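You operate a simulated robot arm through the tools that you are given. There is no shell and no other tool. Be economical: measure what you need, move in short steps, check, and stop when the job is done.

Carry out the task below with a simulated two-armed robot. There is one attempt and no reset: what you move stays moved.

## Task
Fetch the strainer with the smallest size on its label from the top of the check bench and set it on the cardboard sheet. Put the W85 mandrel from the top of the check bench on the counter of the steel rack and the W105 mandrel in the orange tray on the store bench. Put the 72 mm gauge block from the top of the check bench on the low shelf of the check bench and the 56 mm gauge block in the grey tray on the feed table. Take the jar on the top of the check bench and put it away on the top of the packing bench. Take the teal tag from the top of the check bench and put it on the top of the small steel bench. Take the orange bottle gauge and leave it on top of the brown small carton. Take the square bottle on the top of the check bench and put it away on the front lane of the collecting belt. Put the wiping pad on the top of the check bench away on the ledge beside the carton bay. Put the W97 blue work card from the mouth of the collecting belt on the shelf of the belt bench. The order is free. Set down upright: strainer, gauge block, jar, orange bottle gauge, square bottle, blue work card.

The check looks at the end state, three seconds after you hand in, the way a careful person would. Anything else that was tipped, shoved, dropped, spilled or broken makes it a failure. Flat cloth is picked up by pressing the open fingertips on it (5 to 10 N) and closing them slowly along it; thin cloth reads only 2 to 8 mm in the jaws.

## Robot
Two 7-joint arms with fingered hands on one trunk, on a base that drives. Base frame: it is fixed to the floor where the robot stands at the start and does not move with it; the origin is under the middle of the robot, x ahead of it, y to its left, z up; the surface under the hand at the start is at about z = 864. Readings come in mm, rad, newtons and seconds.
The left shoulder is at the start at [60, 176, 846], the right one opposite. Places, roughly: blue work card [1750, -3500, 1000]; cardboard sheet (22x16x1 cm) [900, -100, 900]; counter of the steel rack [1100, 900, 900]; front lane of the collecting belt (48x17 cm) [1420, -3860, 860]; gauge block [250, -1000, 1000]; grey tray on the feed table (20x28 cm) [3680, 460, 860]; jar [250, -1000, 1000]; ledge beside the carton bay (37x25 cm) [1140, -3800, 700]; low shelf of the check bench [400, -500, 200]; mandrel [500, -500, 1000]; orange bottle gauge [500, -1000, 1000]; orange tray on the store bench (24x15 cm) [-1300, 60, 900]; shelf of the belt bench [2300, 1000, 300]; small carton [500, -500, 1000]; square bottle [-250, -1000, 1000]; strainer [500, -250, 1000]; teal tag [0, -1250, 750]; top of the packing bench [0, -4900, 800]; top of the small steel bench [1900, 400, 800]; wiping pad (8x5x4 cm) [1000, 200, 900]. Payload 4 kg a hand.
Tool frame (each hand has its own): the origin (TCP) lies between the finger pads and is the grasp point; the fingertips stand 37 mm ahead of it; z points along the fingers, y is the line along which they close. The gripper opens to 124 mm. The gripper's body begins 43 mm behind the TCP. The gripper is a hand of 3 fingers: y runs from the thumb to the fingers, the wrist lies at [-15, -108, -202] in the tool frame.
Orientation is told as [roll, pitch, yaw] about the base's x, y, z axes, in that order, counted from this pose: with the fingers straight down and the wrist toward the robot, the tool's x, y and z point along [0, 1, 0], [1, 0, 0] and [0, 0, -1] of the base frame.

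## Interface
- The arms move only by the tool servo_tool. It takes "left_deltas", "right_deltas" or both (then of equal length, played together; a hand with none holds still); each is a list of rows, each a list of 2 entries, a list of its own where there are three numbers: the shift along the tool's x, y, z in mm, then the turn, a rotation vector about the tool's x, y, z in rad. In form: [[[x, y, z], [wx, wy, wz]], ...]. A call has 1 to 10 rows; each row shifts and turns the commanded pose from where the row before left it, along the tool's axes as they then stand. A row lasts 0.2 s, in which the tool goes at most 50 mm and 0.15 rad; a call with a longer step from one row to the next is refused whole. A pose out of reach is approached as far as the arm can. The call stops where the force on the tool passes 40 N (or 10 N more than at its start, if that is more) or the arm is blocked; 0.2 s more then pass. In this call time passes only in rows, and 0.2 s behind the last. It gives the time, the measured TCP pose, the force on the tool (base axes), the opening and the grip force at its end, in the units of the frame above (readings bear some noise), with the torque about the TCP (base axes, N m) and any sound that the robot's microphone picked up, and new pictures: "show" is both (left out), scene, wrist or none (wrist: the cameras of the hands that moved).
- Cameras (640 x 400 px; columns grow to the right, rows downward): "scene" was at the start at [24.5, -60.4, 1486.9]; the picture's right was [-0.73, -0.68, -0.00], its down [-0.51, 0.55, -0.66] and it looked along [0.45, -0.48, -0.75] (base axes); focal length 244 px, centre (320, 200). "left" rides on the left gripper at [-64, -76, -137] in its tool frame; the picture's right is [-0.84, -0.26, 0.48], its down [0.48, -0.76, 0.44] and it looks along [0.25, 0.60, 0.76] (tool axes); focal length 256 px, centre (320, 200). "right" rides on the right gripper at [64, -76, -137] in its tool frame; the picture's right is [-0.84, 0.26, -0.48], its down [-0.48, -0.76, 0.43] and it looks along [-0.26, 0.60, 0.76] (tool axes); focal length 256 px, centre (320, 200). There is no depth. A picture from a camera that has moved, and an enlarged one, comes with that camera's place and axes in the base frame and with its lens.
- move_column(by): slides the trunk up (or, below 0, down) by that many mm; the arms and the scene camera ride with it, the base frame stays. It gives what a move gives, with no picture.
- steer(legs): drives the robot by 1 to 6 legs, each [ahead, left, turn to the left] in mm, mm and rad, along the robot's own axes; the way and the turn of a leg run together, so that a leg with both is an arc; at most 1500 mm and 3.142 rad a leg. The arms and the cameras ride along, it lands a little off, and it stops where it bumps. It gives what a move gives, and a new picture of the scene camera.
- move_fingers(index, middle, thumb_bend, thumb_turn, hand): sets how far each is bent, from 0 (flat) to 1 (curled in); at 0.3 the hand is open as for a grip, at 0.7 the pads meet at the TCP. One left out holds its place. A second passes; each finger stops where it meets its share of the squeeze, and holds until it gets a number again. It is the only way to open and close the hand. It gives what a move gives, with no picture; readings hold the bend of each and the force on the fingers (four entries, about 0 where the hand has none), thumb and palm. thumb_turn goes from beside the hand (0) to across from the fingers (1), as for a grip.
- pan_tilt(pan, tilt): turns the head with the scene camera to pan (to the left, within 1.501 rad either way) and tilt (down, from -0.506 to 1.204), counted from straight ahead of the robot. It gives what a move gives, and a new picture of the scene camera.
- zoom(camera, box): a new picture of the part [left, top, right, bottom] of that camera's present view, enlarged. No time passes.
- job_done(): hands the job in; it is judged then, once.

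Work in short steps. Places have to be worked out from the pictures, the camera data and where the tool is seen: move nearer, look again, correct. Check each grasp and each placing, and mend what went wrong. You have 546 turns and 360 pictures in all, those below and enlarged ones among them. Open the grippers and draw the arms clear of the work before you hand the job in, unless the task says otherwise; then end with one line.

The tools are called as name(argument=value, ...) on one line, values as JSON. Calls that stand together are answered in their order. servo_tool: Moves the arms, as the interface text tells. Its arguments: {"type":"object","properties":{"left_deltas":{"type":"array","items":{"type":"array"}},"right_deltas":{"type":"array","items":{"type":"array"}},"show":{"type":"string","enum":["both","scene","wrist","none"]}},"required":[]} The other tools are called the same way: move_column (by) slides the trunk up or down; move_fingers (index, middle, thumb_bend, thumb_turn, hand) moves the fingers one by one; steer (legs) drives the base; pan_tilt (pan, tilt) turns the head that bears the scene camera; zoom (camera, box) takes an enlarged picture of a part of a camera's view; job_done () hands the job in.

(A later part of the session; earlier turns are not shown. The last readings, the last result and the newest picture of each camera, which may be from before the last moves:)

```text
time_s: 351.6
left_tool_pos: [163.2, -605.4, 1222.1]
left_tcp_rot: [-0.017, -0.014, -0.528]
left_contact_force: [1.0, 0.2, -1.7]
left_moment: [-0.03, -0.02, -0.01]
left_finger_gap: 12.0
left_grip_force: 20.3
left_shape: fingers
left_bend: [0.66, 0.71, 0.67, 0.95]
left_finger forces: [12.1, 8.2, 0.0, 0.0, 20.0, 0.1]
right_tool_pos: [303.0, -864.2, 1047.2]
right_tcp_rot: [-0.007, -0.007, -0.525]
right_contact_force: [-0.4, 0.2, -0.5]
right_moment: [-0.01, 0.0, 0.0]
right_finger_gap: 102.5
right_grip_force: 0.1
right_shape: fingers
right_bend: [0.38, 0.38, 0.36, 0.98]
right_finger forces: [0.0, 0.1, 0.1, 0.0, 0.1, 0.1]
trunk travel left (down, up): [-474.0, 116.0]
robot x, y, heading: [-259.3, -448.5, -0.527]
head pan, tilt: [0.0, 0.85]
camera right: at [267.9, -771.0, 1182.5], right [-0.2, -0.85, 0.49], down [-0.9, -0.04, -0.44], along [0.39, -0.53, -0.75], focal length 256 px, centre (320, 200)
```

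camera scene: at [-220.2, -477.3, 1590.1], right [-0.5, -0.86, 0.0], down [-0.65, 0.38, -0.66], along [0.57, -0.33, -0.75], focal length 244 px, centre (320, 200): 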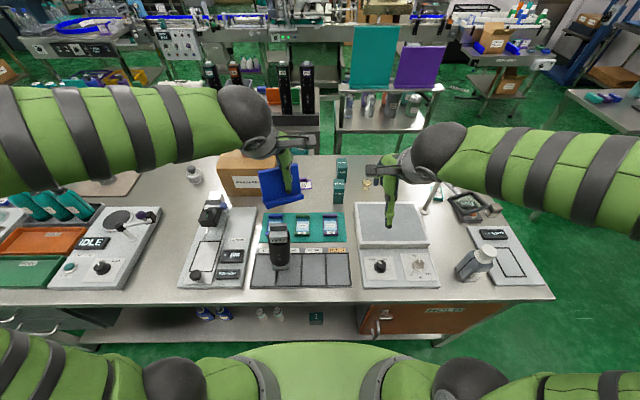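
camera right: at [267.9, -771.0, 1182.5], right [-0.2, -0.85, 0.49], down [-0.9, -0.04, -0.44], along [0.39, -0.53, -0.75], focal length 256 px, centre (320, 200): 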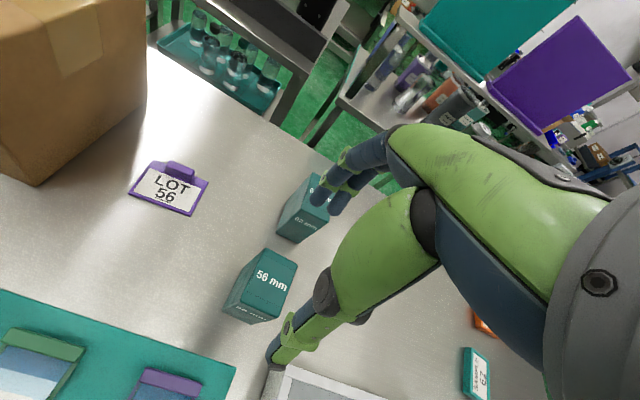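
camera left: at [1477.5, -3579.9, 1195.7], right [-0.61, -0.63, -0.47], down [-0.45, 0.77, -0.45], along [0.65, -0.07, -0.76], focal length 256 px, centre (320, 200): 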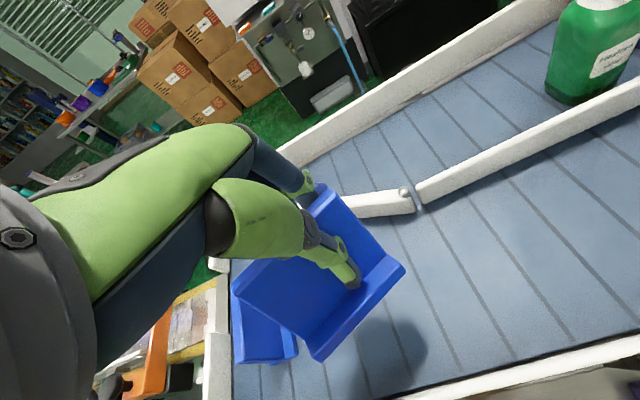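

It's aligned within 6 mm, and the fingers will clear the 62 mm block. I correct, descend and close.

servo_tool(right_deltas=[[[5, 2, 40], [0, 0, 0]], [[0, 0, 40], [0, 0, 0]], [[0, 0, 30], [0, 0, 0]], [[0, 0, 20], [0, 0, 0]]], show="wrist")

move_fingers(hand="right", index=0.7, middle=0.7, thumb_bend=0.7)

servo_tool(right_deltas=[[[0, 0, -15], [0, 0, 0]], [[0, 0, -30], [0, 0, 0]], [[0, 0, -40], [0, 0, 0]], [[0, 0, -40], [0, 0, 0]]], show="wrist")

```text
time_s: 352.6
left_tool_pos: [162.2, -604.7, 1223.6]
left_tcp_rot: [-0.018, -0.013, -0.527]
left_contact_force: [0.2, 0.3, -1.8]
left_moment: [-0.04, -0.03, 0.0]
left_finger_gap: 11.5
left_grip_force: 19.9
left_shape: fingers
left_bend: [0.66, 0.71, 0.67, 0.95]
left_finger forces: [12.1, 8.1, 0.0, 0.0, 19.9, 0.0]
right_tool_pos: [306.5, -864.3, 917.9]
right_tcp_rot: [-0.006, -0.006, -0.526]
right_contact_force: [-0.6, 0.6, 0.4]
right_moment: [0.03, 0.0, 0.02]
right_finger_gap: 102.8
right_grip_force: 0.2
right_shape: fingers
right_bend: [0.38, 0.38, 0.36, 0.97]
right_finger forces: [0.1, 0.1, 0.2, 0.1, 1.0, 0.0]
trunk travel left (down, up): [-474.0, 116.0]
robot x, y, heading: [-262.9, -453.6, -0.53]
head pan, tilt: [0.0, 0.85]
camera right: at [271.9, -769.6, 1052.9], right [-0.2, -0.85, 0.49], down [-0.9, -0.04, -0.44], along [0.39, -0.53, -0.75], focal length 256 px, centre (320, 200)
```

right: 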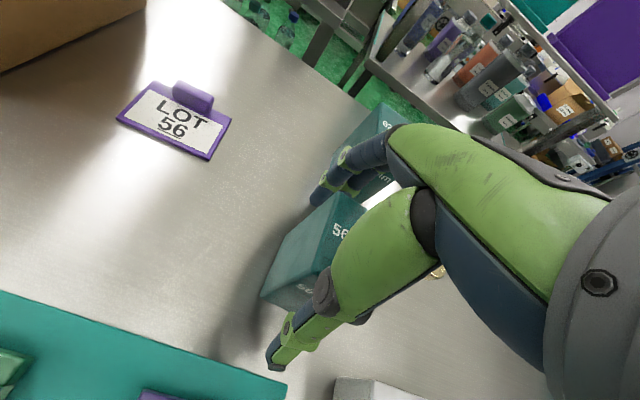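

```text
time_s: 353.6
left_tool_pos: [162.3, -602.6, 1223.4]
left_tcp_rot: [-0.016, -0.014, -0.53]
left_contact_force: [-0.3, 0.8, -1.2]
left_moment: [0.02, 0.02, 0.0]
left_finger_gap: 12.0
left_grip_force: 20.7
left_shape: fingers
left_bend: [0.66, 0.71, 0.67, 0.95]
left_finger forces: [12.0, 8.0, 0.1, 0.0, 20.0, 0.0]
right_tool_pos: [305.1, -863.3, 920.7]
right_tcp_rot: [-0.007, -0.01, -0.526]
right_contact_force: [-5.4, -5.8, 28.5]
right_moment: [-0.43, -0.93, -0.17]
right_finger_gap: 66.8
right_grip_force: 43.8
right_shape: fingers
right_bend: [0.47, 0.51, 0.57, 0.97]
right_finger forces: [27.2, 12.3, 0.0, 0.0, 48.0, 0.1]
trunk travel left (down, up): [-474.0, 116.0]
robot x, y, heading: [-262.5, -451.2, -0.524]
head pan, tilt: [0.0, 0.85]
```

```text
time_s: 354.6
left_tool_pos: [163.3, -604.2, 1223.7]
left_tcp_rot: [-0.015, -0.014, -0.526]
left_contact_force: [-0.1, 0.3, -0.3]
left_moment: [0.02, -0.01, -0.02]
left_finger_gap: 12.1
left_grip_force: 20.0
left_shape: fingers
left_bend: [0.66, 0.71, 0.67, 0.95]
left_finger forces: [12.1, 8.0, 0.0, 0.0, 20.1, 0.1]
right_tool_pos: [306.2, -860.1, 1044.6]
right_tcp_rot: [-0.008, -0.005, -0.524]
right_contact_force: [0.4, 0.2, -1.9]
right_moment: [0.01, 0.03, 0.02]
right_finger_gap: 64.2
right_grip_force: 29.0
right_shape: fingers
right_bend: [0.48, 0.52, 0.57, 0.97]
right_finger forces: [18.7, 9.4, 0.0, 0.0, 29.7, 0.0]
trunk travel left (down, up): [-474.0, 116.0]
robot x, y, heading: [-261.5, -450.9, -0.527]
head pan, tilt: [0.0, 0.85]
camera right: at [271.9, -767.2, 1179.5], right [-0.2, -0.85, 0.49], down [-0.9, -0.04, -0.43], along [0.39, -0.53, -0.76], focal length 256 px, centre (320, 200)
```

right: 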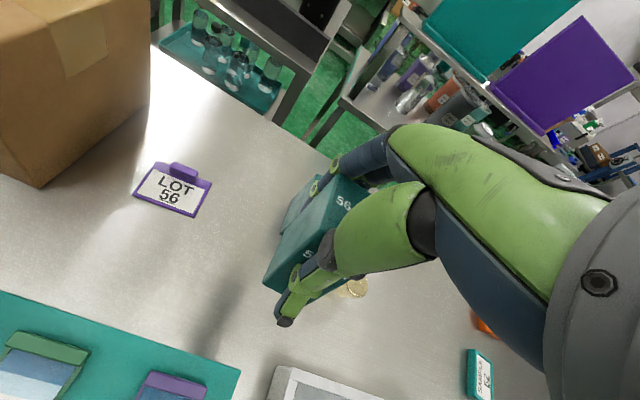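

The 56 mm block is held and the 62 mm block is undisturbed. I lift and retract, then drive around the bench's right end toward the wide corridor along the conveyor.

servo_tool(right_deltas=[[[0, 0, -45], [0, 0, 0]], [[0, 0, -45], [0, 0, 0]], [[0, 0, -45], [0, 0, 0]], [[0, -45, -10], [0, 0, 0]], [[0, -45, 0], [0, 0, 0]], [[0, -45, 0], [0, 0, 0]], [[0, -45, 0], [0, 0, 0]], [[0, -45, 0], [0, 0, 0]], [[0, -45, 0], [0, 0, 0]]], show="none")

steer(legs=[[-40, -1020, 0.04], [1010, -180, 0], [1200, 50, 0]])

pan_tilt(pan=1.1, tilt=0.45)

```text
time_s: 356.6
left_tool_pos: [162.0, -604.2, 1222.8]
left_tcp_rot: [-0.015, -0.015, -0.526]
left_contact_force: [0.2, 0.0, -1.2]
left_moment: [-0.03, -0.03, 0.02]
left_finger_gap: 11.9
left_grip_force: 20.2
left_shape: fingers
left_bend: [0.66, 0.71, 0.67, 0.95]
left_finger forces: [12.2, 8.1, 0.1, 0.1, 20.1, 0.0]
right_tool_pos: [69.3, -725.6, 1185.6]
right_tcp_rot: [-0.007, -0.007, -0.524]
right_contact_force: [0.0, -0.4, -2.0]
right_moment: [0.02, 0.01, 0.02]
right_finger_gap: 63.9
right_grip_force: 28.9
right_shape: fingers
right_bend: [0.48, 0.52, 0.57, 0.97]
right_finger forces: [18.4, 9.4, 0.0, 0.1, 29.0, 0.0]
trunk travel left (down, up): [-474.0, 116.0]
robot x, y, heading: [-260.1, -449.5, -0.524]
head pan, tilt: [0.0, 0.85]
```

```text
time_s: 372.6
left_tool_pos: [1476.1, -2680.0, 1223.0]
left_tcp_rot: [-0.017, -0.014, -0.516]
left_contact_force: [-0.6, -0.5, -1.4]
left_moment: [-0.01, 0.0, 0.03]
left_finger_gap: 12.0
left_grip_force: 20.0
left_shape: fingers
left_bend: [0.66, 0.71, 0.67, 0.95]
left_finger forces: [12.2, 8.0, 0.1, 0.0, 20.1, 0.0]
right_tool_pos: [1385.1, -2802.5, 1186.0]
right_tcp_rot: [-0.006, -0.004, -0.513]
right_contact_force: [0.0, 0.0, -2.9]
right_moment: [0.02, 0.05, 0.01]
right_finger_gap: 63.7
right_grip_force: 28.7
right_shape: fingers
right_bend: [0.48, 0.52, 0.57, 0.97]
right_finger forces: [18.4, 9.3, 0.0, 0.0, 28.9, 0.1]
trunk travel left (down, up): [-474.0, 116.0]
robot x, y, heading: [1047.8, -2535.1, -0.516]
head pan, tilt: [0.0, 0.85]
camera scene: at [1092.0, -2558.2, 1590.0], right [-0.49, -0.87, 0.0], down [-0.65, 0.37, -0.66], along [0.57, -0.33, -0.75], focal length 244 px, centre (320, 200)
```

scene: 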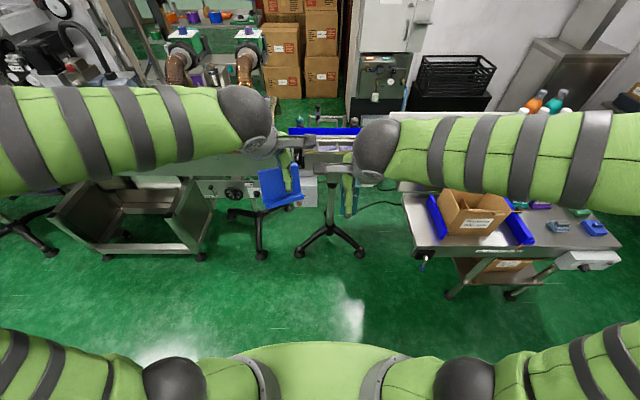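

```text
time_s: 373.9
left_tool_pos: [1476.4, -2681.1, 1222.6]
left_tcp_rot: [-0.016, -0.013, -0.515]
left_contact_force: [0.1, -0.6, -0.6]
left_moment: [-0.04, -0.01, 0.03]
left_finger_gap: 11.9
left_grip_force: 20.2
left_shape: fingers
left_bend: [0.66, 0.71, 0.67, 0.95]
left_finger forces: [12.2, 8.1, 0.1, 0.1, 20.1, 0.0]
right_tool_pos: [1385.7, -2803.0, 1186.4]
right_tcp_rot: [-0.006, -0.007, -0.514]
right_contact_force: [-0.1, 0.4, -1.0]
right_moment: [0.01, 0.02, -0.02]
right_finger_gap: 64.2
right_grip_force: 28.1
right_shape: fingers
right_bend: [0.48, 0.52, 0.57, 0.97]
right_finger forces: [18.5, 9.2, 0.0, 0.1, 28.9, 0.0]
trunk travel left (down, up): [-474.0, 116.0]
robot x, y, heading: [1048.3, -2531.1, -0.518]
head pan, tilt: [1.1, 0.45]
camera scene: at [1100.3, -2468.8, 1624.5], right [0.55, -0.83, 0.0], down [-0.36, -0.24, -0.9], along [0.75, 0.5, -0.44], focal length 244 px, centre (320, 200)
```

scene: 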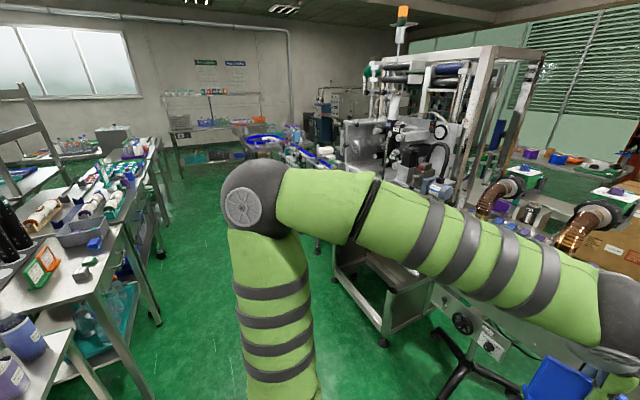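

The corridor to the north is about 1.4 m wide. I strafe left along it and look again.

steer(legs=[[80, 1400, 0], [0, 900, 0]])

pan_tilt(pan=1.0, tilt=0.35)

```text
time_s: 385.2
left_tool_pos: [2650.0, -701.5, 1224.0]
left_tcp_rot: [-0.019, -0.015, -0.5]
left_contact_force: [-0.4, 0.7, 0.2]
left_moment: [0.0, -0.03, 0.04]
left_finger_gap: 12.1
left_grip_force: 20.5
left_shape: fingers
left_bend: [0.66, 0.71, 0.67, 0.95]
left_finger forces: [12.1, 8.1, 0.0, 0.0, 20.1, 0.1]
right_tool_pos: [2560.0, -825.4, 1185.8]
right_tcp_rot: [-0.008, -0.006, -0.498]
right_contact_force: [1.1, 0.4, -1.9]
right_moment: [0.02, 0.02, 0.03]
right_finger_gap: 63.9
right_grip_force: 28.0
right_shape: fingers
right_bend: [0.48, 0.52, 0.57, 0.97]
right_finger forces: [18.4, 9.3, 0.0, 0.1, 28.9, 0.0]
trunk travel left (down, up): [-474.0, 116.0]
robot x, y, heading: [2220.1, -561.2, -0.497]
head pan, tilt: [1.1, 0.45]
camera scene: at [2270.8, -495.6, 1624.5], right [0.56, -0.83, 0.0], down [-0.36, -0.25, -0.9], along [0.74, 0.51, -0.44], focal length 244 px, centre (320, 200)
```

scene: 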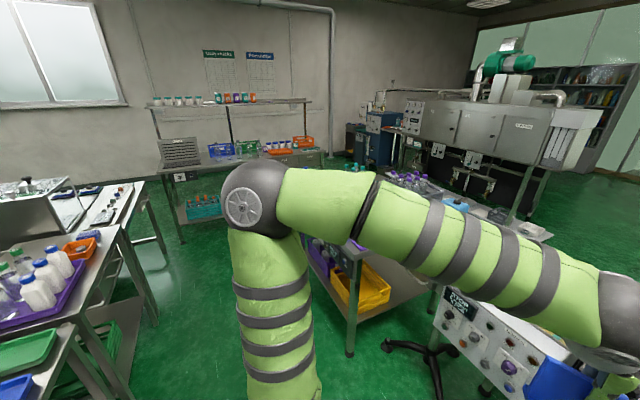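

```text
time_s: 385.8
left_tool_pos: [2649.3, -701.2, 1223.5]
left_tcp_rot: [-0.016, -0.014, -0.502]
left_contact_force: [0.5, 0.5, -0.4]
left_moment: [-0.02, -0.03, 0.01]
left_finger_gap: 12.0
left_grip_force: 20.1
left_shape: fingers
left_bend: [0.66, 0.71, 0.67, 0.95]
left_finger forces: [12.1, 8.1, 0.0, 0.0, 20.1, 0.0]
right_tool_pos: [2561.8, -826.0, 1185.3]
right_tcp_rot: [-0.007, -0.006, -0.496]
right_contact_force: [0.7, -0.1, -1.9]
right_moment: [0.01, 0.06, 0.01]
right_finger_gap: 64.1
right_grip_force: 28.3
right_shape: fingers
right_bend: [0.48, 0.52, 0.57, 0.97]
right_finger forces: [18.4, 9.2, 0.0, 0.0, 29.0, 0.1]
trunk travel left (down, up): [-474.0, 116.0]
robot x, y, heading: [2221.3, -558.3, -0.508]
head pan, tilt: [1.0, 0.351]
camera scene: at [2276.4, -503.3, 1633.7], right [0.48, -0.88, 0.0], down [-0.3, -0.17, -0.94], along [0.82, 0.45, -0.34], focal length 244 px, centre (320, 200)
```

scene: 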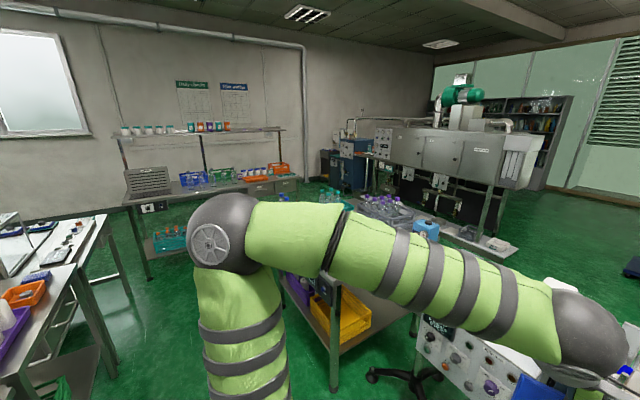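

The corridor opens up; the feed table is ahead-left and the belt bench on the left. I continue left and look at both.

steer(legs=[[0, 1400, 0.02]])

pan_tilt(pan=0.0, tilt=0.65)

```text
time_s: 392.9
left_tool_pos: [3326.2, 528.5, 1221.6]
left_tcp_rot: [-0.019, -0.015, -0.504]
left_contact_force: [0.1, -0.7, -0.6]
left_moment: [0.0, 0.0, -0.02]
left_finger_gap: 12.0
left_grip_force: 19.9
left_shape: fingers
left_bend: [0.66, 0.71, 0.67, 0.95]
left_finger forces: [12.0, 8.1, 0.0, 0.0, 20.0, 0.0]
right_tool_pos: [3236.7, 406.1, 1185.5]
right_tcp_rot: [-0.007, -0.008, -0.502]
right_contact_force: [0.3, 0.1, -1.7]
right_moment: [0.03, 0.02, -0.02]
right_finger_gap: 63.9
right_grip_force: 28.1
right_shape: fingers
right_bend: [0.48, 0.52, 0.57, 0.97]
right_finger forces: [18.4, 9.3, 0.1, 0.1, 28.9, 0.0]
trunk travel left (down, up): [-474.0, 116.0]
robot x, y, heading: [2897.7, 671.1, -0.501]
head pan, tilt: [1.0, 0.351]
camera scene: at [2953.2, 729.2, 1633.7], right [0.48, -0.88, 0.0], down [-0.3, -0.16, -0.94], along [0.83, 0.45, -0.34], focal length 244 px, centre (320, 200)
```

scene: 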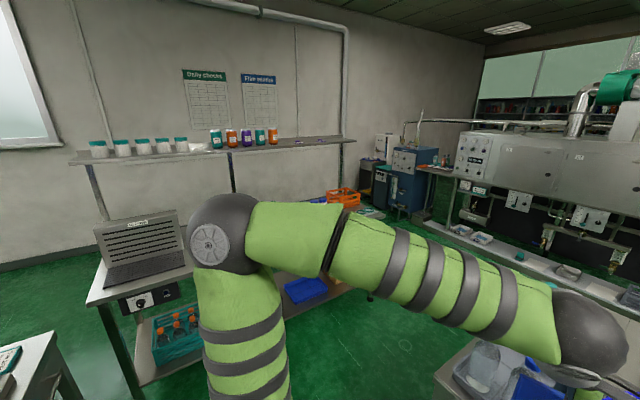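

```text
time_s: 394.1
left_tool_pos: [3326.2, 527.9, 1222.9]
left_tcp_rot: [-0.013, -0.015, -0.503]
left_contact_force: [0.2, 0.1, -0.7]
left_moment: [-0.03, 0.01, 0.02]
left_finger_gap: 12.0
left_grip_force: 20.4
left_shape: fingers
left_bend: [0.66, 0.71, 0.67, 0.95]
left_finger forces: [12.2, 8.1, 0.0, 0.0, 20.1, 0.0]
right_tool_pos: [3236.7, 405.6, 1185.2]
right_tcp_rot: [-0.007, -0.007, -0.5]
right_contact_force: [0.8, 0.4, -1.6]
right_moment: [0.01, 0.04, 0.0]
right_finger_gap: 64.1
right_grip_force: 27.8
right_shape: fingers
right_bend: [0.48, 0.52, 0.57, 0.97]
right_finger forces: [18.4, 9.3, 0.0, 0.1, 28.8, 0.0]
trunk travel left (down, up): [-474.0, 116.0]
robot x, y, heading: [2896.3, 670.7, -0.503]
head pan, tilt: [0.0, 0.649]
camera scene: at [2947.2, 642.7, 1606.7], right [-0.48, -0.88, 0.0], down [-0.53, 0.29, -0.8], along [0.7, -0.38, -0.6], focal length 244 px, centre (320, 200)
```

scene: 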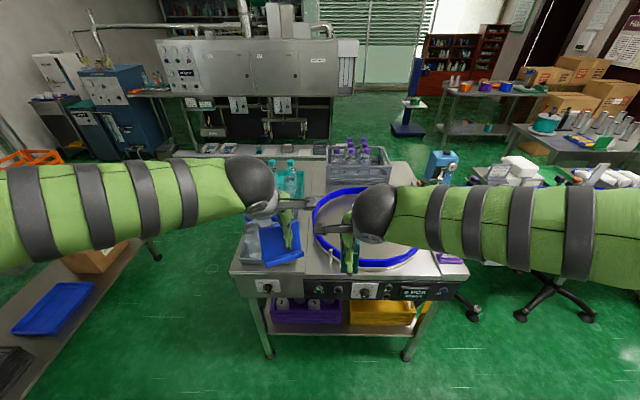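

The feed table is straight ahead. The left hand covers the tray, so I move it left and look.

servo_tool(left_deltas=[[[45, -10, 0], [0, 0, 0]], [[45, -10, 0], [0, 0, 0]], [[45, -10, 0], [0, 0, 0]], [[45, -10, 0], [0, 0, 0]]], show="scene")

zoom(camera="scene", box=[220, 140, 460, 300])

```text
time_s: 395.1
left_tool_pos: [3379.9, 709.5, 1220.0]
left_tcp_rot: [-0.017, -0.016, -0.504]
left_contact_force: [0.5, -0.3, -1.4]
left_moment: [0.01, 0.01, -0.04]
left_finger_gap: 11.8
left_grip_force: 19.9
left_shape: fingers
left_bend: [0.66, 0.71, 0.67, 0.95]
left_finger forces: [12.2, 8.0, 0.0, 0.1, 19.9, 0.0]
right_tool_pos: [3236.0, 404.7, 1185.8]
right_tcp_rot: [-0.008, -0.006, -0.502]
right_contact_force: [0.3, -0.4, -2.7]
right_moment: [0.01, 0.02, 0.04]
right_finger_gap: 64.2
right_grip_force: 28.7
right_shape: fingers
right_bend: [0.48, 0.52, 0.57, 0.97]
right_finger forces: [18.3, 9.2, 0.0, 0.0, 28.8, 0.0]
trunk travel left (down, up): [-474.0, 116.0]
robot x, y, heading: [2896.4, 672.4, -0.504]
head pan, tilt: [0.0, 0.649]
camera scene: at [2946.9, 643.3, 1606.7], right [-0.48, -0.88, 0.0], down [-0.53, 0.29, -0.8], along [0.7, -0.38, -0.6], focal length 244 px, centre (320, 200)
```

scene: 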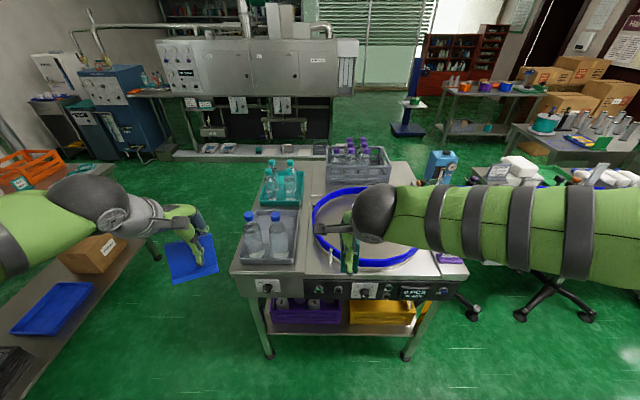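

```text
2.50 times, centred on (340, 220) of scene
camera zoom: at [2946.9, 643.3, 1606.7], right [-0.48, -0.88, 0.0], down [-0.53, 0.29, -0.8], along [0.7, -0.38, -0.6], focal length 611 px, centre (270, 150)
```

zoom: 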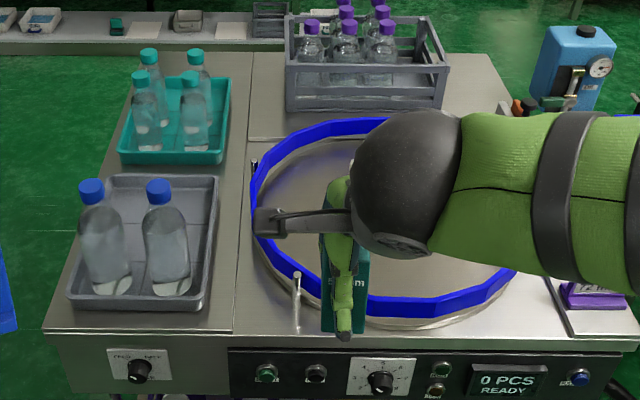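

The grey tray holds two tall bottles in front; its back half, around (3760,432), is free. To keep the wrist off the bottles I turn the right hand about 1 rad to the left and reposition the base left and forward.

steer(legs=[[0, 300, 0], [110, 0, 0]])

servo_tool(right_deltas=[[[0, 0, -30], [0, 0, -0.14]], [[0, 0, -30], [0, 0, -0.14]], [[0, 0, -30], [0, 0, -0.14]], [[0, 0, 0], [0, 0, -0.14]], [[0, 0, 0], [0, 0, -0.14]], [[0, 0, 0], [0, 0, -0.14]], [[0, 0, 0], [0, 0, -0.14]]], show="both")

```text
time_s: 397.9
left_tool_pos: [3621.4, 912.9, 1217.8]
left_tcp_rot: [-0.017, -0.012, -0.506]
left_contact_force: [0.2, -1.0, -0.8]
left_moment: [0.01, 0.02, -0.02]
left_finger_gap: 11.8
left_grip_force: 19.8
left_shape: fingers
left_bend: [0.66, 0.71, 0.67, 0.95]
left_finger forces: [12.1, 8.0, 0.0, 0.0, 20.0, 0.0]
right_tool_pos: [3478.6, 609.9, 1185.0]
right_tcp_rot: [-0.009, -0.004, -0.504]
right_contact_force: [0.4, -1.0, -1.6]
right_moment: [0.01, 0.03, 0.01]
right_finger_gap: 63.6
right_grip_force: 27.9
right_shape: fingers
right_bend: [0.48, 0.52, 0.57, 0.97]
right_finger forces: [18.5, 9.2, 0.0, 0.0, 28.6, 0.0]
trunk travel left (down, up): [-474.0, 116.0]
robot x, y, heading: [3138.9, 880.0, -0.51]
head pan, tilt: [0.0, 0.649]
camera scene: at [3189.7, 847.8, 1606.6], right [-0.49, -0.87, 0.0], down [-0.53, 0.29, -0.8], along [0.7, -0.39, -0.61], focal length 244 px, centre (320, 200)
```

scene: 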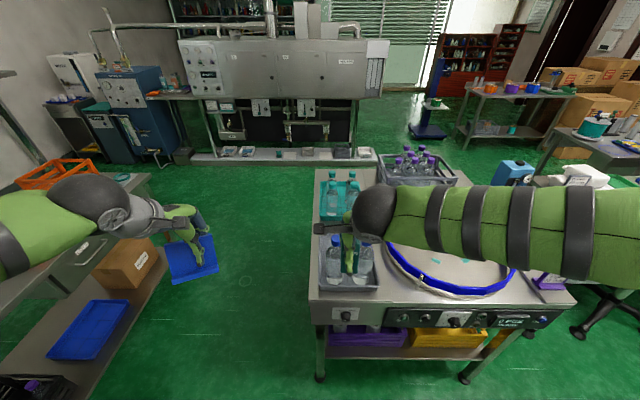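

```text
time_s: 399.6
left_tool_pos: [3620.7, 914.2, 1219.0]
left_tcp_rot: [-0.015, -0.014, -0.506]
left_contact_force: [-0.2, -0.2, -1.8]
left_moment: [-0.01, 0.0, 0.03]
left_finger_gap: 12.0
left_grip_force: 19.5
left_shape: fingers
left_bend: [0.66, 0.71, 0.67, 0.95]
left_finger forces: [12.1, 8.1, 0.0, 0.0, 20.0, 0.1]
right_tool_pos: [3477.5, 611.5, 1274.5]
right_tcp_rot: [-0.009, 0.003, 0.476]
right_contact_force: [-0.1, 0.8, -2.0]
right_moment: [-0.05, 0.02, 0.02]
right_finger_gap: 64.0
right_grip_force: 26.9
right_shape: fingers
right_bend: [0.48, 0.52, 0.57, 0.97]
right_finger forces: [18.1, 9.1, 0.0, 0.1, 28.3, 0.1]
trunk travel left (down, up): [-474.0, 116.0]
robot x, y, heading: [3138.6, 876.9, -0.512]
head pan, tilt: [0.0, 0.649]
camera scene: at [3188.1, 848.7, 1606.7], right [-0.49, -0.87, 0.0], down [-0.53, 0.29, -0.8], along [0.7, -0.39, -0.6], focal length 244 px, centre (320, 200)
camera right: at [3380.3, 634.1, 1410.2], right [0.61, -0.62, 0.49], down [-0.45, -0.78, -0.43], along [0.65, 0.04, -0.76], focal length 256 px, centre (320, 200)
```

scene: 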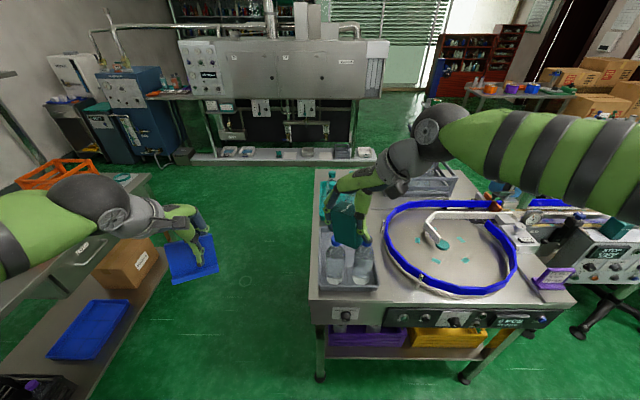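
right: 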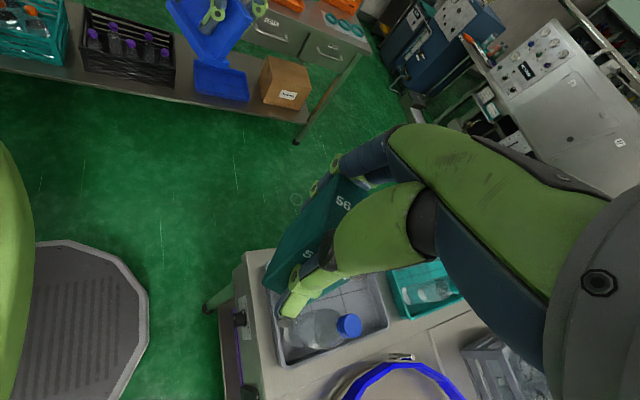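

I enlarge to check how the block hangs in the hand and the tray's free space.

zoom(camera="scene", box=[300, 150, 420, 300])

zoom(camera="right", box=[240, 150, 440, 390])

```text
2.67 times, centred on (360, 225) of scene
camera zoom: at [3188.1, 848.7, 1606.7], right [-0.49, -0.87, 0.0], down [-0.53, 0.29, -0.8], along [0.7, -0.39, -0.6], focal length 652 px, centre (213, 133)
```

zoom: 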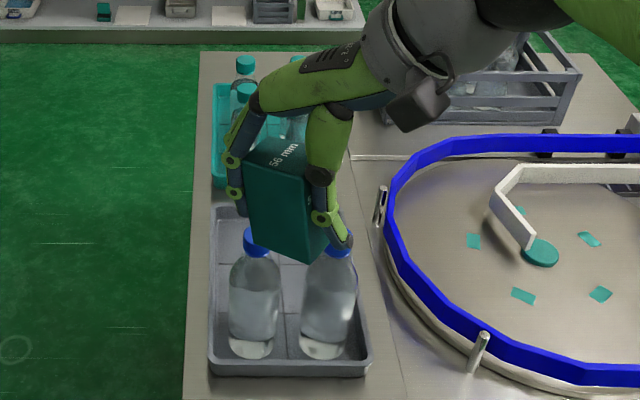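

```text
1.67 times, centred on (340, 270) of right
camera zoom: at [3380.3, 634.1, 1410.2], right [0.61, -0.62, 0.49], down [-0.45, -0.78, -0.43], along [0.65, 0.04, -0.76], focal length 427 px, centre (287, 83)
```

zoom: 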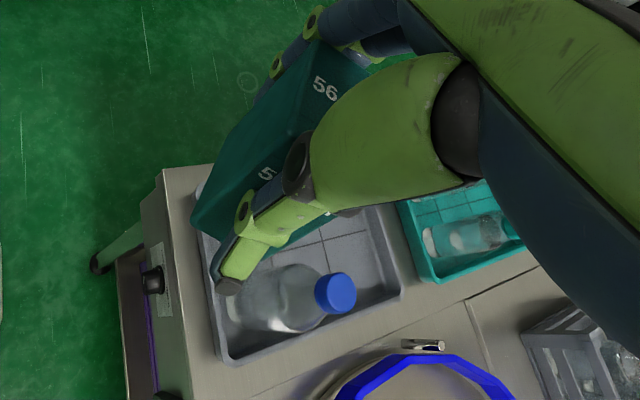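

The block hangs nearly straight. I move it above the tray's rear half at about (3755,430).

servo_tool(right_deltas=[[[-41, 23.3, 0], [0, 0, 0]], [[-41, 23.3, 0], [0, 0, 0]], [[-41, 23.3, 0], [0, 0, 0]], [[-41, 23.3, 0], [0, 0, 0]], [[-41, 23.3, 0], [0, 0, 0]], [[-41, 23.3, 0], [0, 0, 0]], [[-41, 23.3, 0], [0, 0, 0]]], show="both")

```text
time_s: 401.1
left_tool_pos: [3621.3, 914.7, 1218.3]
left_tcp_rot: [-0.019, -0.012, -0.508]
left_contact_force: [1.0, 0.3, -1.4]
left_moment: [0.01, 0.04, -0.01]
left_finger_gap: 11.7
left_grip_force: 20.3
left_shape: fingers
left_bend: [0.66, 0.71, 0.67, 0.95]
left_finger forces: [12.1, 8.2, 0.1, 0.1, 20.0, 0.0]
right_tool_pos: [3755.5, 431.2, 1275.4]
right_tcp_rot: [-0.006, 0.004, 0.475]
right_contact_force: [0.4, 0.2, -2.1]
right_moment: [-0.02, 0.04, 0.01]
right_finger_gap: 63.9
right_grip_force: 26.6
right_shape: fingers
right_bend: [0.48, 0.52, 0.57, 0.97]
right_finger forces: [17.9, 8.9, 0.0, 0.0, 27.7, 0.0]
trunk travel left (down, up): [-474.0, 116.0]
robot x, y, heading: [3142.0, 876.1, -0.51]
head pan, tilt: [0.0, 0.649]
camera scene: at [3190.1, 848.0, 1606.6], right [-0.49, -0.87, 0.0], down [-0.53, 0.29, -0.8], along [0.7, -0.39, -0.61], focal length 244 px, centre (320, 200)
camera right: at [3659.1, 453.5, 1411.4], right [0.61, -0.62, 0.49], down [-0.46, -0.78, -0.43], along [0.65, 0.04, -0.76], focal length 256 px, centre (320, 200)
```

scene: 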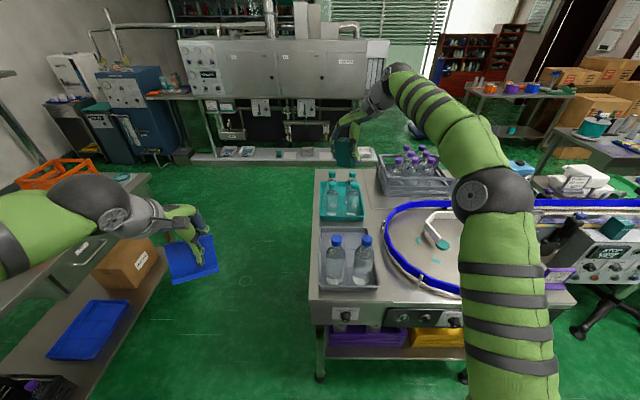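
right: 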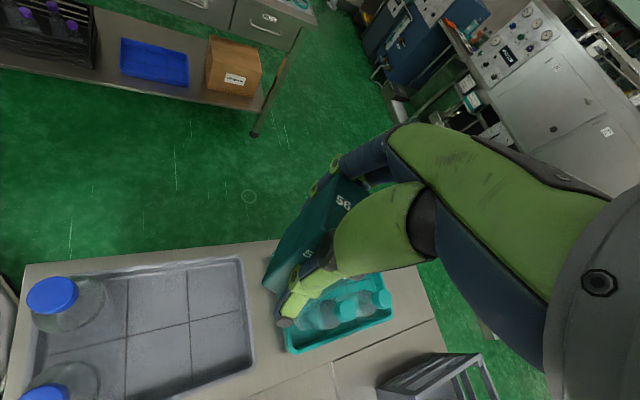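

The landing spot is in the tray's rear half. I shift 20 mm toward the front and lower.

servo_tool(right_deltas=[[[16, -11, 30], [0, 0, 0]], [[0, 0, 45], [0, 0, 0]], [[0, 0, 45], [0, 0, 0]], [[0, 0, 45], [0, 0, 0]], [[0, 0, 45], [0, 0, 0]]], show="both")

```text
time_s: 402.4
left_tool_pos: [3620.6, 913.8, 1219.3]
left_tcp_rot: [-0.016, -0.015, -0.509]
left_contact_force: [-0.1, -0.8, 0.3]
left_moment: [-0.02, 0.02, -0.01]
left_finger_gap: 11.8
left_grip_force: 19.1
left_shape: fingers
left_bend: [0.66, 0.71, 0.67, 0.95]
left_finger forces: [12.0, 8.2, 0.0, 0.0, 20.0, 0.0]
right_tool_pos: [3735.7, 438.7, 1068.4]
right_tcp_rot: [-0.008, 0.003, 0.475]
right_contact_force: [0.1, -0.5, -1.9]
right_moment: [0.02, 0.02, 0.0]
right_finger_gap: 63.3
right_grip_force: 27.3
right_shape: fingers
right_bend: [0.48, 0.52, 0.57, 0.97]
right_finger forces: [17.8, 8.9, 0.1, 0.0, 27.3, 0.0]
trunk travel left (down, up): [-474.0, 116.0]
robot x, y, heading: [3140.3, 875.6, -0.507]
head pan, tilt: [0.0, 0.649]
camera scene: at [3188.5, 848.1, 1606.7], right [-0.49, -0.87, 0.0], down [-0.53, 0.29, -0.8], along [0.7, -0.39, -0.61], focal length 244 px, centre (320, 200)
camera right: at [3639.6, 461.0, 1203.2], right [0.61, -0.62, 0.49], down [-0.45, -0.78, -0.43], along [0.65, 0.04, -0.76], focal length 256 px, centre (320, 200)
```

scene: 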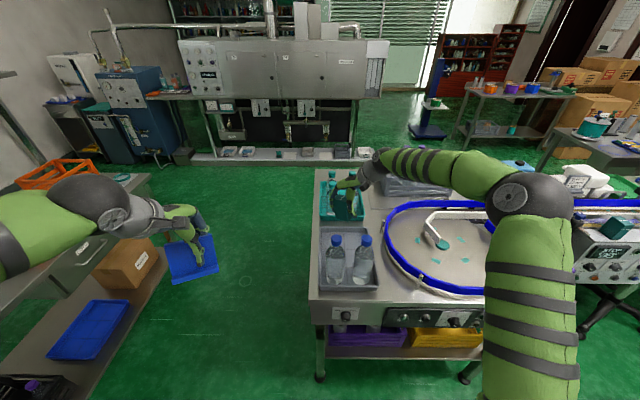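
right: 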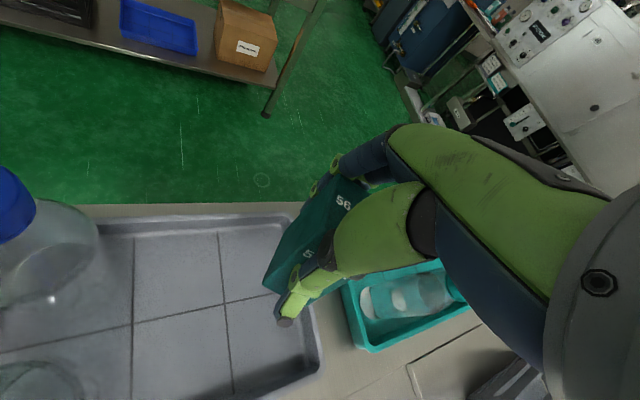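

All clear. I lower further, then slowly to contact.

servo_tool(right_deltas=[[[0, 0, 40], [0, 0, 0]], [[0, 0, 35], [0, 0, 0]], [[0, 0, 20], [0, 0, 0]], [[0, 0, 10], [0, 0, 0]]], show="wrist")

```text
time_s: 403.4
left_tool_pos: [3621.3, 913.2, 1219.6]
left_tcp_rot: [-0.016, -0.015, -0.507]
left_contact_force: [-0.4, 0.2, -0.5]
left_moment: [0.0, -0.03, 0.0]
left_finger_gap: 12.0
left_grip_force: 19.7
left_shape: fingers
left_bend: [0.66, 0.71, 0.67, 0.95]
left_finger forces: [12.2, 8.1, 0.0, 0.1, 20.0, 0.0]
right_tool_pos: [3737.7, 436.1, 961.2]
right_tcp_rot: [-0.011, 0.002, 0.476]
right_contact_force: [-0.1, -0.1, -2.6]
right_moment: [0.05, 0.0, 0.02]
right_finger_gap: 63.4
right_grip_force: 26.6
right_shape: fingers
right_bend: [0.48, 0.52, 0.57, 0.97]
right_finger forces: [17.7, 8.9, 0.0, 0.0, 27.1, 0.0]
trunk travel left (down, up): [-474.0, 116.0]
robot x, y, heading: [3140.7, 880.6, -0.508]
head pan, tilt: [0.0, 0.649]
camera right: at [3639.9, 459.7, 1097.6], right [0.61, -0.62, 0.49], down [-0.45, -0.78, -0.43], along [0.65, 0.04, -0.76], focal length 256 px, centre (320, 200)
```

right: 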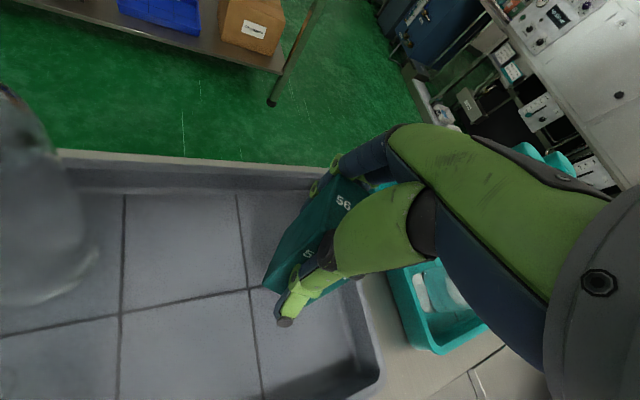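

The fingers are near the tray's side wall, so I shift 20 mm toward the middle and lower slowly.

servo_tool(right_deltas=[[[-11, -17, 0], [0, 0, 0]], [[0, 0, 8], [0, 0, 0]], [[0, 0, 6], [0, 0, 0]], [[0, 0, 4], [0, 0, 0]], [[0, 0, 4], [0, 0, 0]]], show="none")

```text
time_s: 404.6
left_tool_pos: [3620.2, 913.5, 1217.9]
left_tcp_rot: [-0.013, -0.013, -0.506]
left_contact_force: [-0.7, -0.6, -0.6]
left_moment: [-0.02, -0.03, 0.04]
left_finger_gap: 11.8
left_grip_force: 19.6
left_shape: fingers
left_bend: [0.66, 0.71, 0.67, 0.95]
left_finger forces: [12.1, 8.2, 0.0, 0.0, 19.9, 0.0]
right_tool_pos: [3725.6, 419.3, 939.8]
right_tcp_rot: [-0.01, 0.003, 0.474]
right_contact_force: [0.0, 0.5, -2.2]
right_moment: [0.0, 0.0, -0.01]
right_finger_gap: 63.5
right_grip_force: 26.7
right_shape: fingers
right_bend: [0.48, 0.52, 0.57, 0.97]
right_finger forces: [17.7, 9.0, 0.0, 0.1, 27.2, 0.0]
trunk travel left (down, up): [-474.0, 116.0]
robot x, y, heading: [3134.7, 878.9, -0.501]
head pan, tilt: [0.0, 0.649]
```

servo_tool(right_deltas=[[[0, 0, 4], [0, 0, 0]], [[0, 0, 4], [0, 0, 0]], [[0, 0, 3], [0, 0, 0]], [[0, 0, 3], [0, 0, 0]], [[0, 0, 3], [0, 0, 0]]], show="wrist")

```text
time_s: 405.8
left_tool_pos: [3617.1, 914.9, 1220.7]
left_tcp_rot: [-0.014, -0.016, -0.51]
left_contact_force: [-0.1, 0.2, -1.8]
left_moment: [0.0, 0.0, -0.01]
left_finger_gap: 11.9
left_grip_force: 19.5
left_shape: fingers
left_bend: [0.66, 0.71, 0.67, 0.95]
left_finger forces: [12.1, 8.1, 0.1, 0.1, 19.9, 0.1]
right_tool_pos: [3726.5, 418.7, 930.0]
right_tcp_rot: [-0.016, -0.005, 0.474]
right_contact_force: [-7.5, -4.9, 35.4]
right_moment: [0.81, -0.26, 0.09]
right_finger_gap: 63.6
right_grip_force: 34.8
right_shape: fingers
right_bend: [0.48, 0.52, 0.57, 0.97]
right_finger forces: [19.5, 9.0, 0.0, 0.1, 40.4, 0.1]
trunk travel left (down, up): [-474.0, 116.0]
robot x, y, heading: [3137.3, 881.0, -0.507]
head pan, tilt: [0.0, 0.649]
camera right: at [3627.9, 441.8, 1063.7], right [0.6, -0.62, 0.5], down [-0.45, -0.78, -0.43], along [0.66, 0.04, -0.75], focal length 256 px, centre (320, 200)
```

right: 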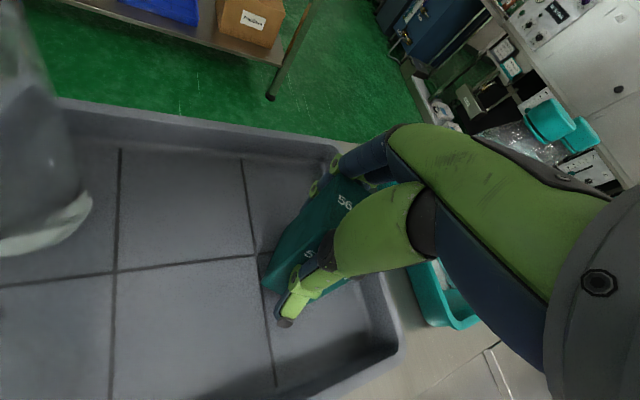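

It touches. I ease up 4 mm and open in stages.

servo_tool(right_deltas=[[[0, 0, -4], [0, 0, 0]]], show="none")

move_fingers(hand="right", index=0.44, middle=0.44, thumb_bend=0.5)

move_fingers(hand="right", index=0.38, middle=0.38, thumb_bend=0.38)

servo_tool(right_deltas=[[[0, 0, -25], [0, 0, 0]], [[0, 0, -45], [0, 0, 0]], [[0, 0, -45], [0, 0, 0]], [[0, 0, -45], [0, 0, 0]], [[0, 0, -45], [0, 0, 0]], [[0, 0, -45], [0, 0, 0]], [[0, 0, -45], [0, 0, 0]]], show="both")

```text
time_s: 406.1
left_tool_pos: [3618.7, 914.2, 1220.1]
left_tcp_rot: [-0.016, -0.017, -0.507]
left_contact_force: [0.0, 0.0, -0.2]
left_moment: [0.0, -0.01, -0.01]
left_finger_gap: 12.0
left_grip_force: 20.1
left_shape: fingers
left_bend: [0.66, 0.71, 0.67, 0.95]
left_finger forces: [12.2, 8.1, 0.0, 0.0, 20.0, 0.0]
right_tool_pos: [3725.4, 418.4, 929.2]
right_tcp_rot: [-0.013, -0.001, 0.473]
right_contact_force: [-2.3, -5.0, 28.6]
right_moment: [0.65, -0.42, -0.01]
right_finger_gap: 64.0
right_grip_force: 33.4
right_shape: fingers
right_bend: [0.48, 0.52, 0.57, 0.97]
right_finger forces: [20.4, 9.6, 0.0, 0.0, 37.2, 0.0]
trunk travel left (down, up): [-474.0, 116.0]
robot x, y, heading: [3137.5, 875.6, -0.505]
head pan, tilt: [0.0, 0.649]
```

```text
time_s: 407.1
left_tool_pos: [3621.0, 913.3, 1219.2]
left_tcp_rot: [-0.015, -0.015, -0.506]
left_contact_force: [-0.6, -0.3, -0.3]
left_moment: [0.02, 0.04, 0.0]
left_finger_gap: 12.1
left_grip_force: 19.5
left_shape: fingers
left_bend: [0.66, 0.71, 0.67, 0.95]
left_finger forces: [12.1, 8.0, 0.1, 0.0, 20.0, 0.0]
right_tool_pos: [3726.6, 418.3, 927.6]
right_tcp_rot: [-0.009, 0.004, 0.477]
right_contact_force: [0.1, -0.2, -0.2]
right_moment: [0.02, -0.06, 0.0]
right_finger_gap: 72.2
right_grip_force: 0.3
right_shape: fingers
right_bend: [0.44, 0.44, 0.5, 0.97]
right_finger forces: [0.0, 0.0, 0.1, 0.0, 0.4, 0.1]
trunk travel left (down, up): [-474.0, 116.0]
robot x, y, heading: [3138.1, 875.3, -0.506]
head pan, tilt: [0.0, 0.649]
```

```text
time_s: 408.1
left_tool_pos: [3621.7, 913.4, 1218.9]
left_tcp_rot: [-0.016, -0.013, -0.505]
left_contact_force: [-0.4, 0.6, -0.2]
left_moment: [0.02, 0.02, 0.01]
left_finger_gap: 12.0
left_grip_force: 20.6
left_shape: fingers
left_bend: [0.66, 0.71, 0.67, 0.95]
left_finger forces: [12.2, 8.1, 0.1, 0.1, 19.9, 0.0]
right_tool_pos: [3726.2, 420.1, 927.2]
right_tcp_rot: [-0.01, 0.004, 0.475]
right_contact_force: [-0.3, -0.2, 0.5]
right_moment: [-0.01, 0.0, 0.02]
right_finger_gap: 99.0
right_grip_force: 0.1
right_shape: fingers
right_bend: [0.38, 0.38, 0.38, 0.97]
right_finger forces: [0.0, 0.1, 0.0, 0.0, 0.0, 0.0]
trunk travel left (down, up): [-474.0, 116.0]
robot x, y, heading: [3136.9, 877.5, -0.506]
head pan, tilt: [0.0, 0.649]
```

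```text
time_s: 409.8
left_tool_pos: [3619.8, 914.2, 1218.6]
left_tcp_rot: [-0.018, -0.014, -0.504]
left_contact_force: [-0.2, 0.0, -0.2]
left_moment: [-0.01, -0.02, 0.01]
left_finger_gap: 12.1
left_grip_force: 20.0
left_shape: fingers
left_bend: [0.66, 0.71, 0.67, 0.95]
left_finger forces: [12.1, 8.1, 0.1, 0.1, 20.1, 0.1]
right_tool_pos: [3723.6, 424.4, 1224.7]
right_tcp_rot: [-0.009, 0.002, 0.475]
right_contact_force: [-0.2, 0.4, 0.0]
right_moment: [0.01, -0.01, -0.02]
right_finger_gap: 99.0
right_grip_force: 0.1
right_shape: fingers
right_bend: [0.38, 0.38, 0.38, 0.98]
right_finger forces: [0.0, 0.1, 0.1, 0.0, 0.0, 0.0]
trunk travel left (down, up): [-474.0, 116.0]
robot x, y, heading: [3138.0, 875.5, -0.505]
head pan, tilt: [0.0, 0.649]
camera scene: at [3187.7, 849.2, 1606.7], right [-0.49, -0.87, 0.0], down [-0.53, 0.29, -0.8], along [0.7, -0.39, -0.6], focal length 244 px, centre (320, 200)
camera right: at [3627.7, 446.1, 1359.0], right [0.61, -0.62, 0.49], down [-0.45, -0.78, -0.43], along [0.65, 0.04, -0.76], focal length 256 px, centre (320, 200)
```

scene: 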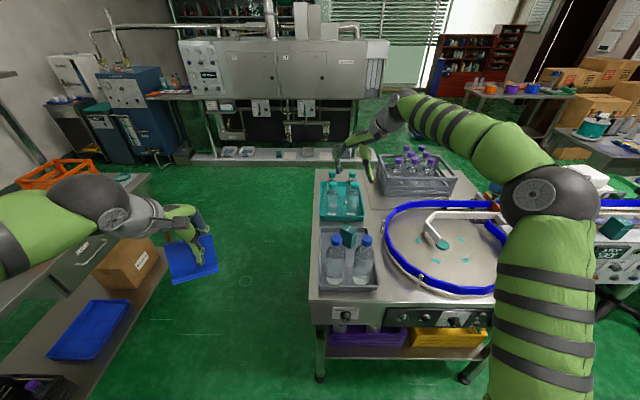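
right: 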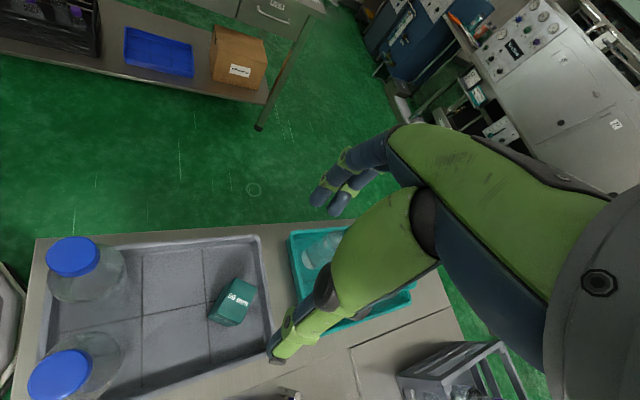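

The 56 mm block stands in the grey tray. I retract the right hand, back into the corridor's middle, and turn to face the belt bench.

servo_tool(right_deltas=[[[41, -23.3, 0], [0, 0, 0]], [[41, -23.3, 0], [0, 0, 0]], [[41, -23.3, 0], [0, 0, 0]], [[41, -23.3, 0], [0, 0, 0.14]], [[20, -40, 0], [0, 0, 0.14]], [[10, -45, 0], [0, 0, 0.14]], [[0, -45, 0], [0, 0, 0.14]], [[0, -20, 0], [0, 0, 0.14]], [[0, 0, 0], [0, 0, 0.14]], [[0, 0, 0], [0, 0, 0.14]]], show="none")

steer(legs=[[-180, -180, 0], [0, 0, 1.57], [0, 0, 1.57]])

pan_tilt(pan=0.0, tilt=0.85)

```text
time_s: 411.9
left_tool_pos: [3620.5, 913.6, 1218.6]
left_tcp_rot: [-0.018, -0.014, -0.505]
left_contact_force: [-0.5, 0.5, -1.5]
left_moment: [0.0, -0.01, 0.0]
left_finger_gap: 12.0
left_grip_force: 19.6
left_shape: fingers
left_bend: [0.66, 0.71, 0.67, 0.95]
left_finger forces: [12.2, 8.1, 0.0, 0.0, 20.0, 0.1]
right_tool_pos: [3412.2, 531.1, 1220.4]
right_tcp_rot: [-0.007, -0.006, -0.505]
right_contact_force: [-0.6, 0.5, 0.4]
right_moment: [-0.01, 0.0, -0.01]
right_finger_gap: 99.2
right_grip_force: 0.0
right_shape: fingers
right_bend: [0.38, 0.38, 0.38, 0.98]
right_finger forces: [0.1, 0.0, 0.0, 0.1, 0.0, 0.0]
trunk travel left (down, up): [-474.0, 116.0]
robot x, y, heading: [3136.8, 877.2, -0.511]
head pan, tilt: [0.0, 0.649]
```

```text
time_s: 421.4
left_tool_pos: [2410.4, 776.0, 1219.5]
left_tcp_rot: [-0.015, -0.012, 2.631]
left_contact_force: [1.7, 0.7, -0.4]
left_moment: [0.0, -0.02, -0.01]
left_finger_gap: 11.3
left_grip_force: 19.1
left_shape: fingers
left_bend: [0.66, 0.71, 0.67, 0.95]
left_finger forces: [11.6, 7.4, 0.1, 0.0, 18.9, 0.0]
right_tool_pos: [2621.1, 1156.5, 1220.8]
right_tcp_rot: [-0.006, -0.007, 2.633]
right_contact_force: [0.3, -0.6, -0.4]
right_moment: [-0.03, -0.01, 0.01]
right_finger_gap: 99.4
right_grip_force: 0.0
right_shape: fingers
right_bend: [0.38, 0.38, 0.38, 0.98]
right_finger forces: [0.0, 0.0, 0.0, 0.0, 0.0, 0.0]
trunk travel left (down, up): [-474.0, 116.0]
robot x, y, heading: [2893.4, 809.9, 2.635]
head pan, tilt: [0.0, 0.649]
camera scene: at [2844.4, 835.6, 1606.7], right [0.49, 0.87, 0.0], down [0.53, -0.3, -0.8], along [-0.7, 0.39, -0.6], focal length 244 px, centre (320, 200)
```

scene: 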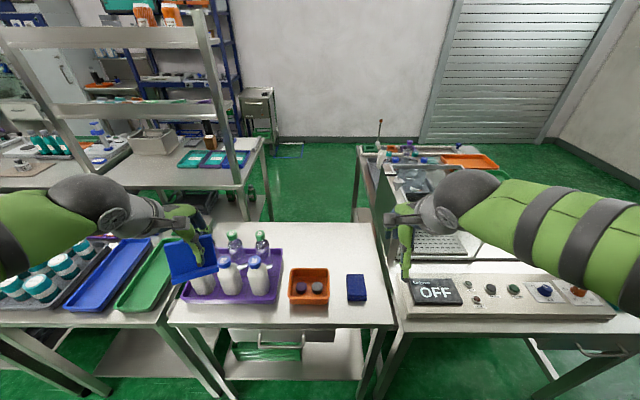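

```text
time_s: 422.2
left_tool_pos: [2411.8, 775.9, 1218.9]
left_tcp_rot: [-0.015, -0.013, 2.632]
left_contact_force: [1.0, 0.7, -0.1]
left_moment: [0.0, 0.01, -0.05]
left_finger_gap: 11.2
left_grip_force: 18.8
left_shape: fingers
left_bend: [0.66, 0.71, 0.67, 0.95]
left_finger forces: [11.6, 7.4, 0.1, 0.1, 18.9, 0.1]
right_tool_pos: [2619.3, 1157.7, 1220.9]
right_tcp_rot: [-0.006, -0.007, 2.634]
right_contact_force: [0.4, -0.1, 0.7]
right_moment: [0.02, 0.01, 0.01]
right_finger_gap: 99.1
right_grip_force: 0.0
right_shape: fingers
right_bend: [0.38, 0.38, 0.38, 0.98]
right_finger forces: [0.1, 0.0, 0.0, 0.0, 0.0, 0.0]
trunk travel left (down, up): [-474.0, 116.0]
robot x, y, heading: [2893.6, 809.0, 2.637]
head pan, tilt: [0.0, 0.85]
camera scene: at [2851.9, 831.5, 1590.1], right [0.49, 0.87, 0.0], down [0.66, -0.37, -0.66], along [-0.58, 0.32, -0.75], focal length 244 px, centre (320, 200)
```

scene: 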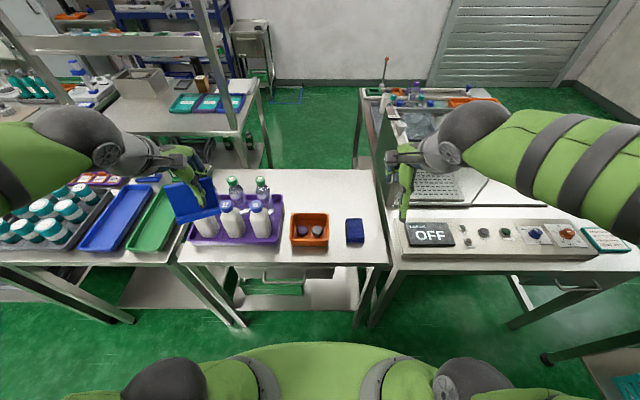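

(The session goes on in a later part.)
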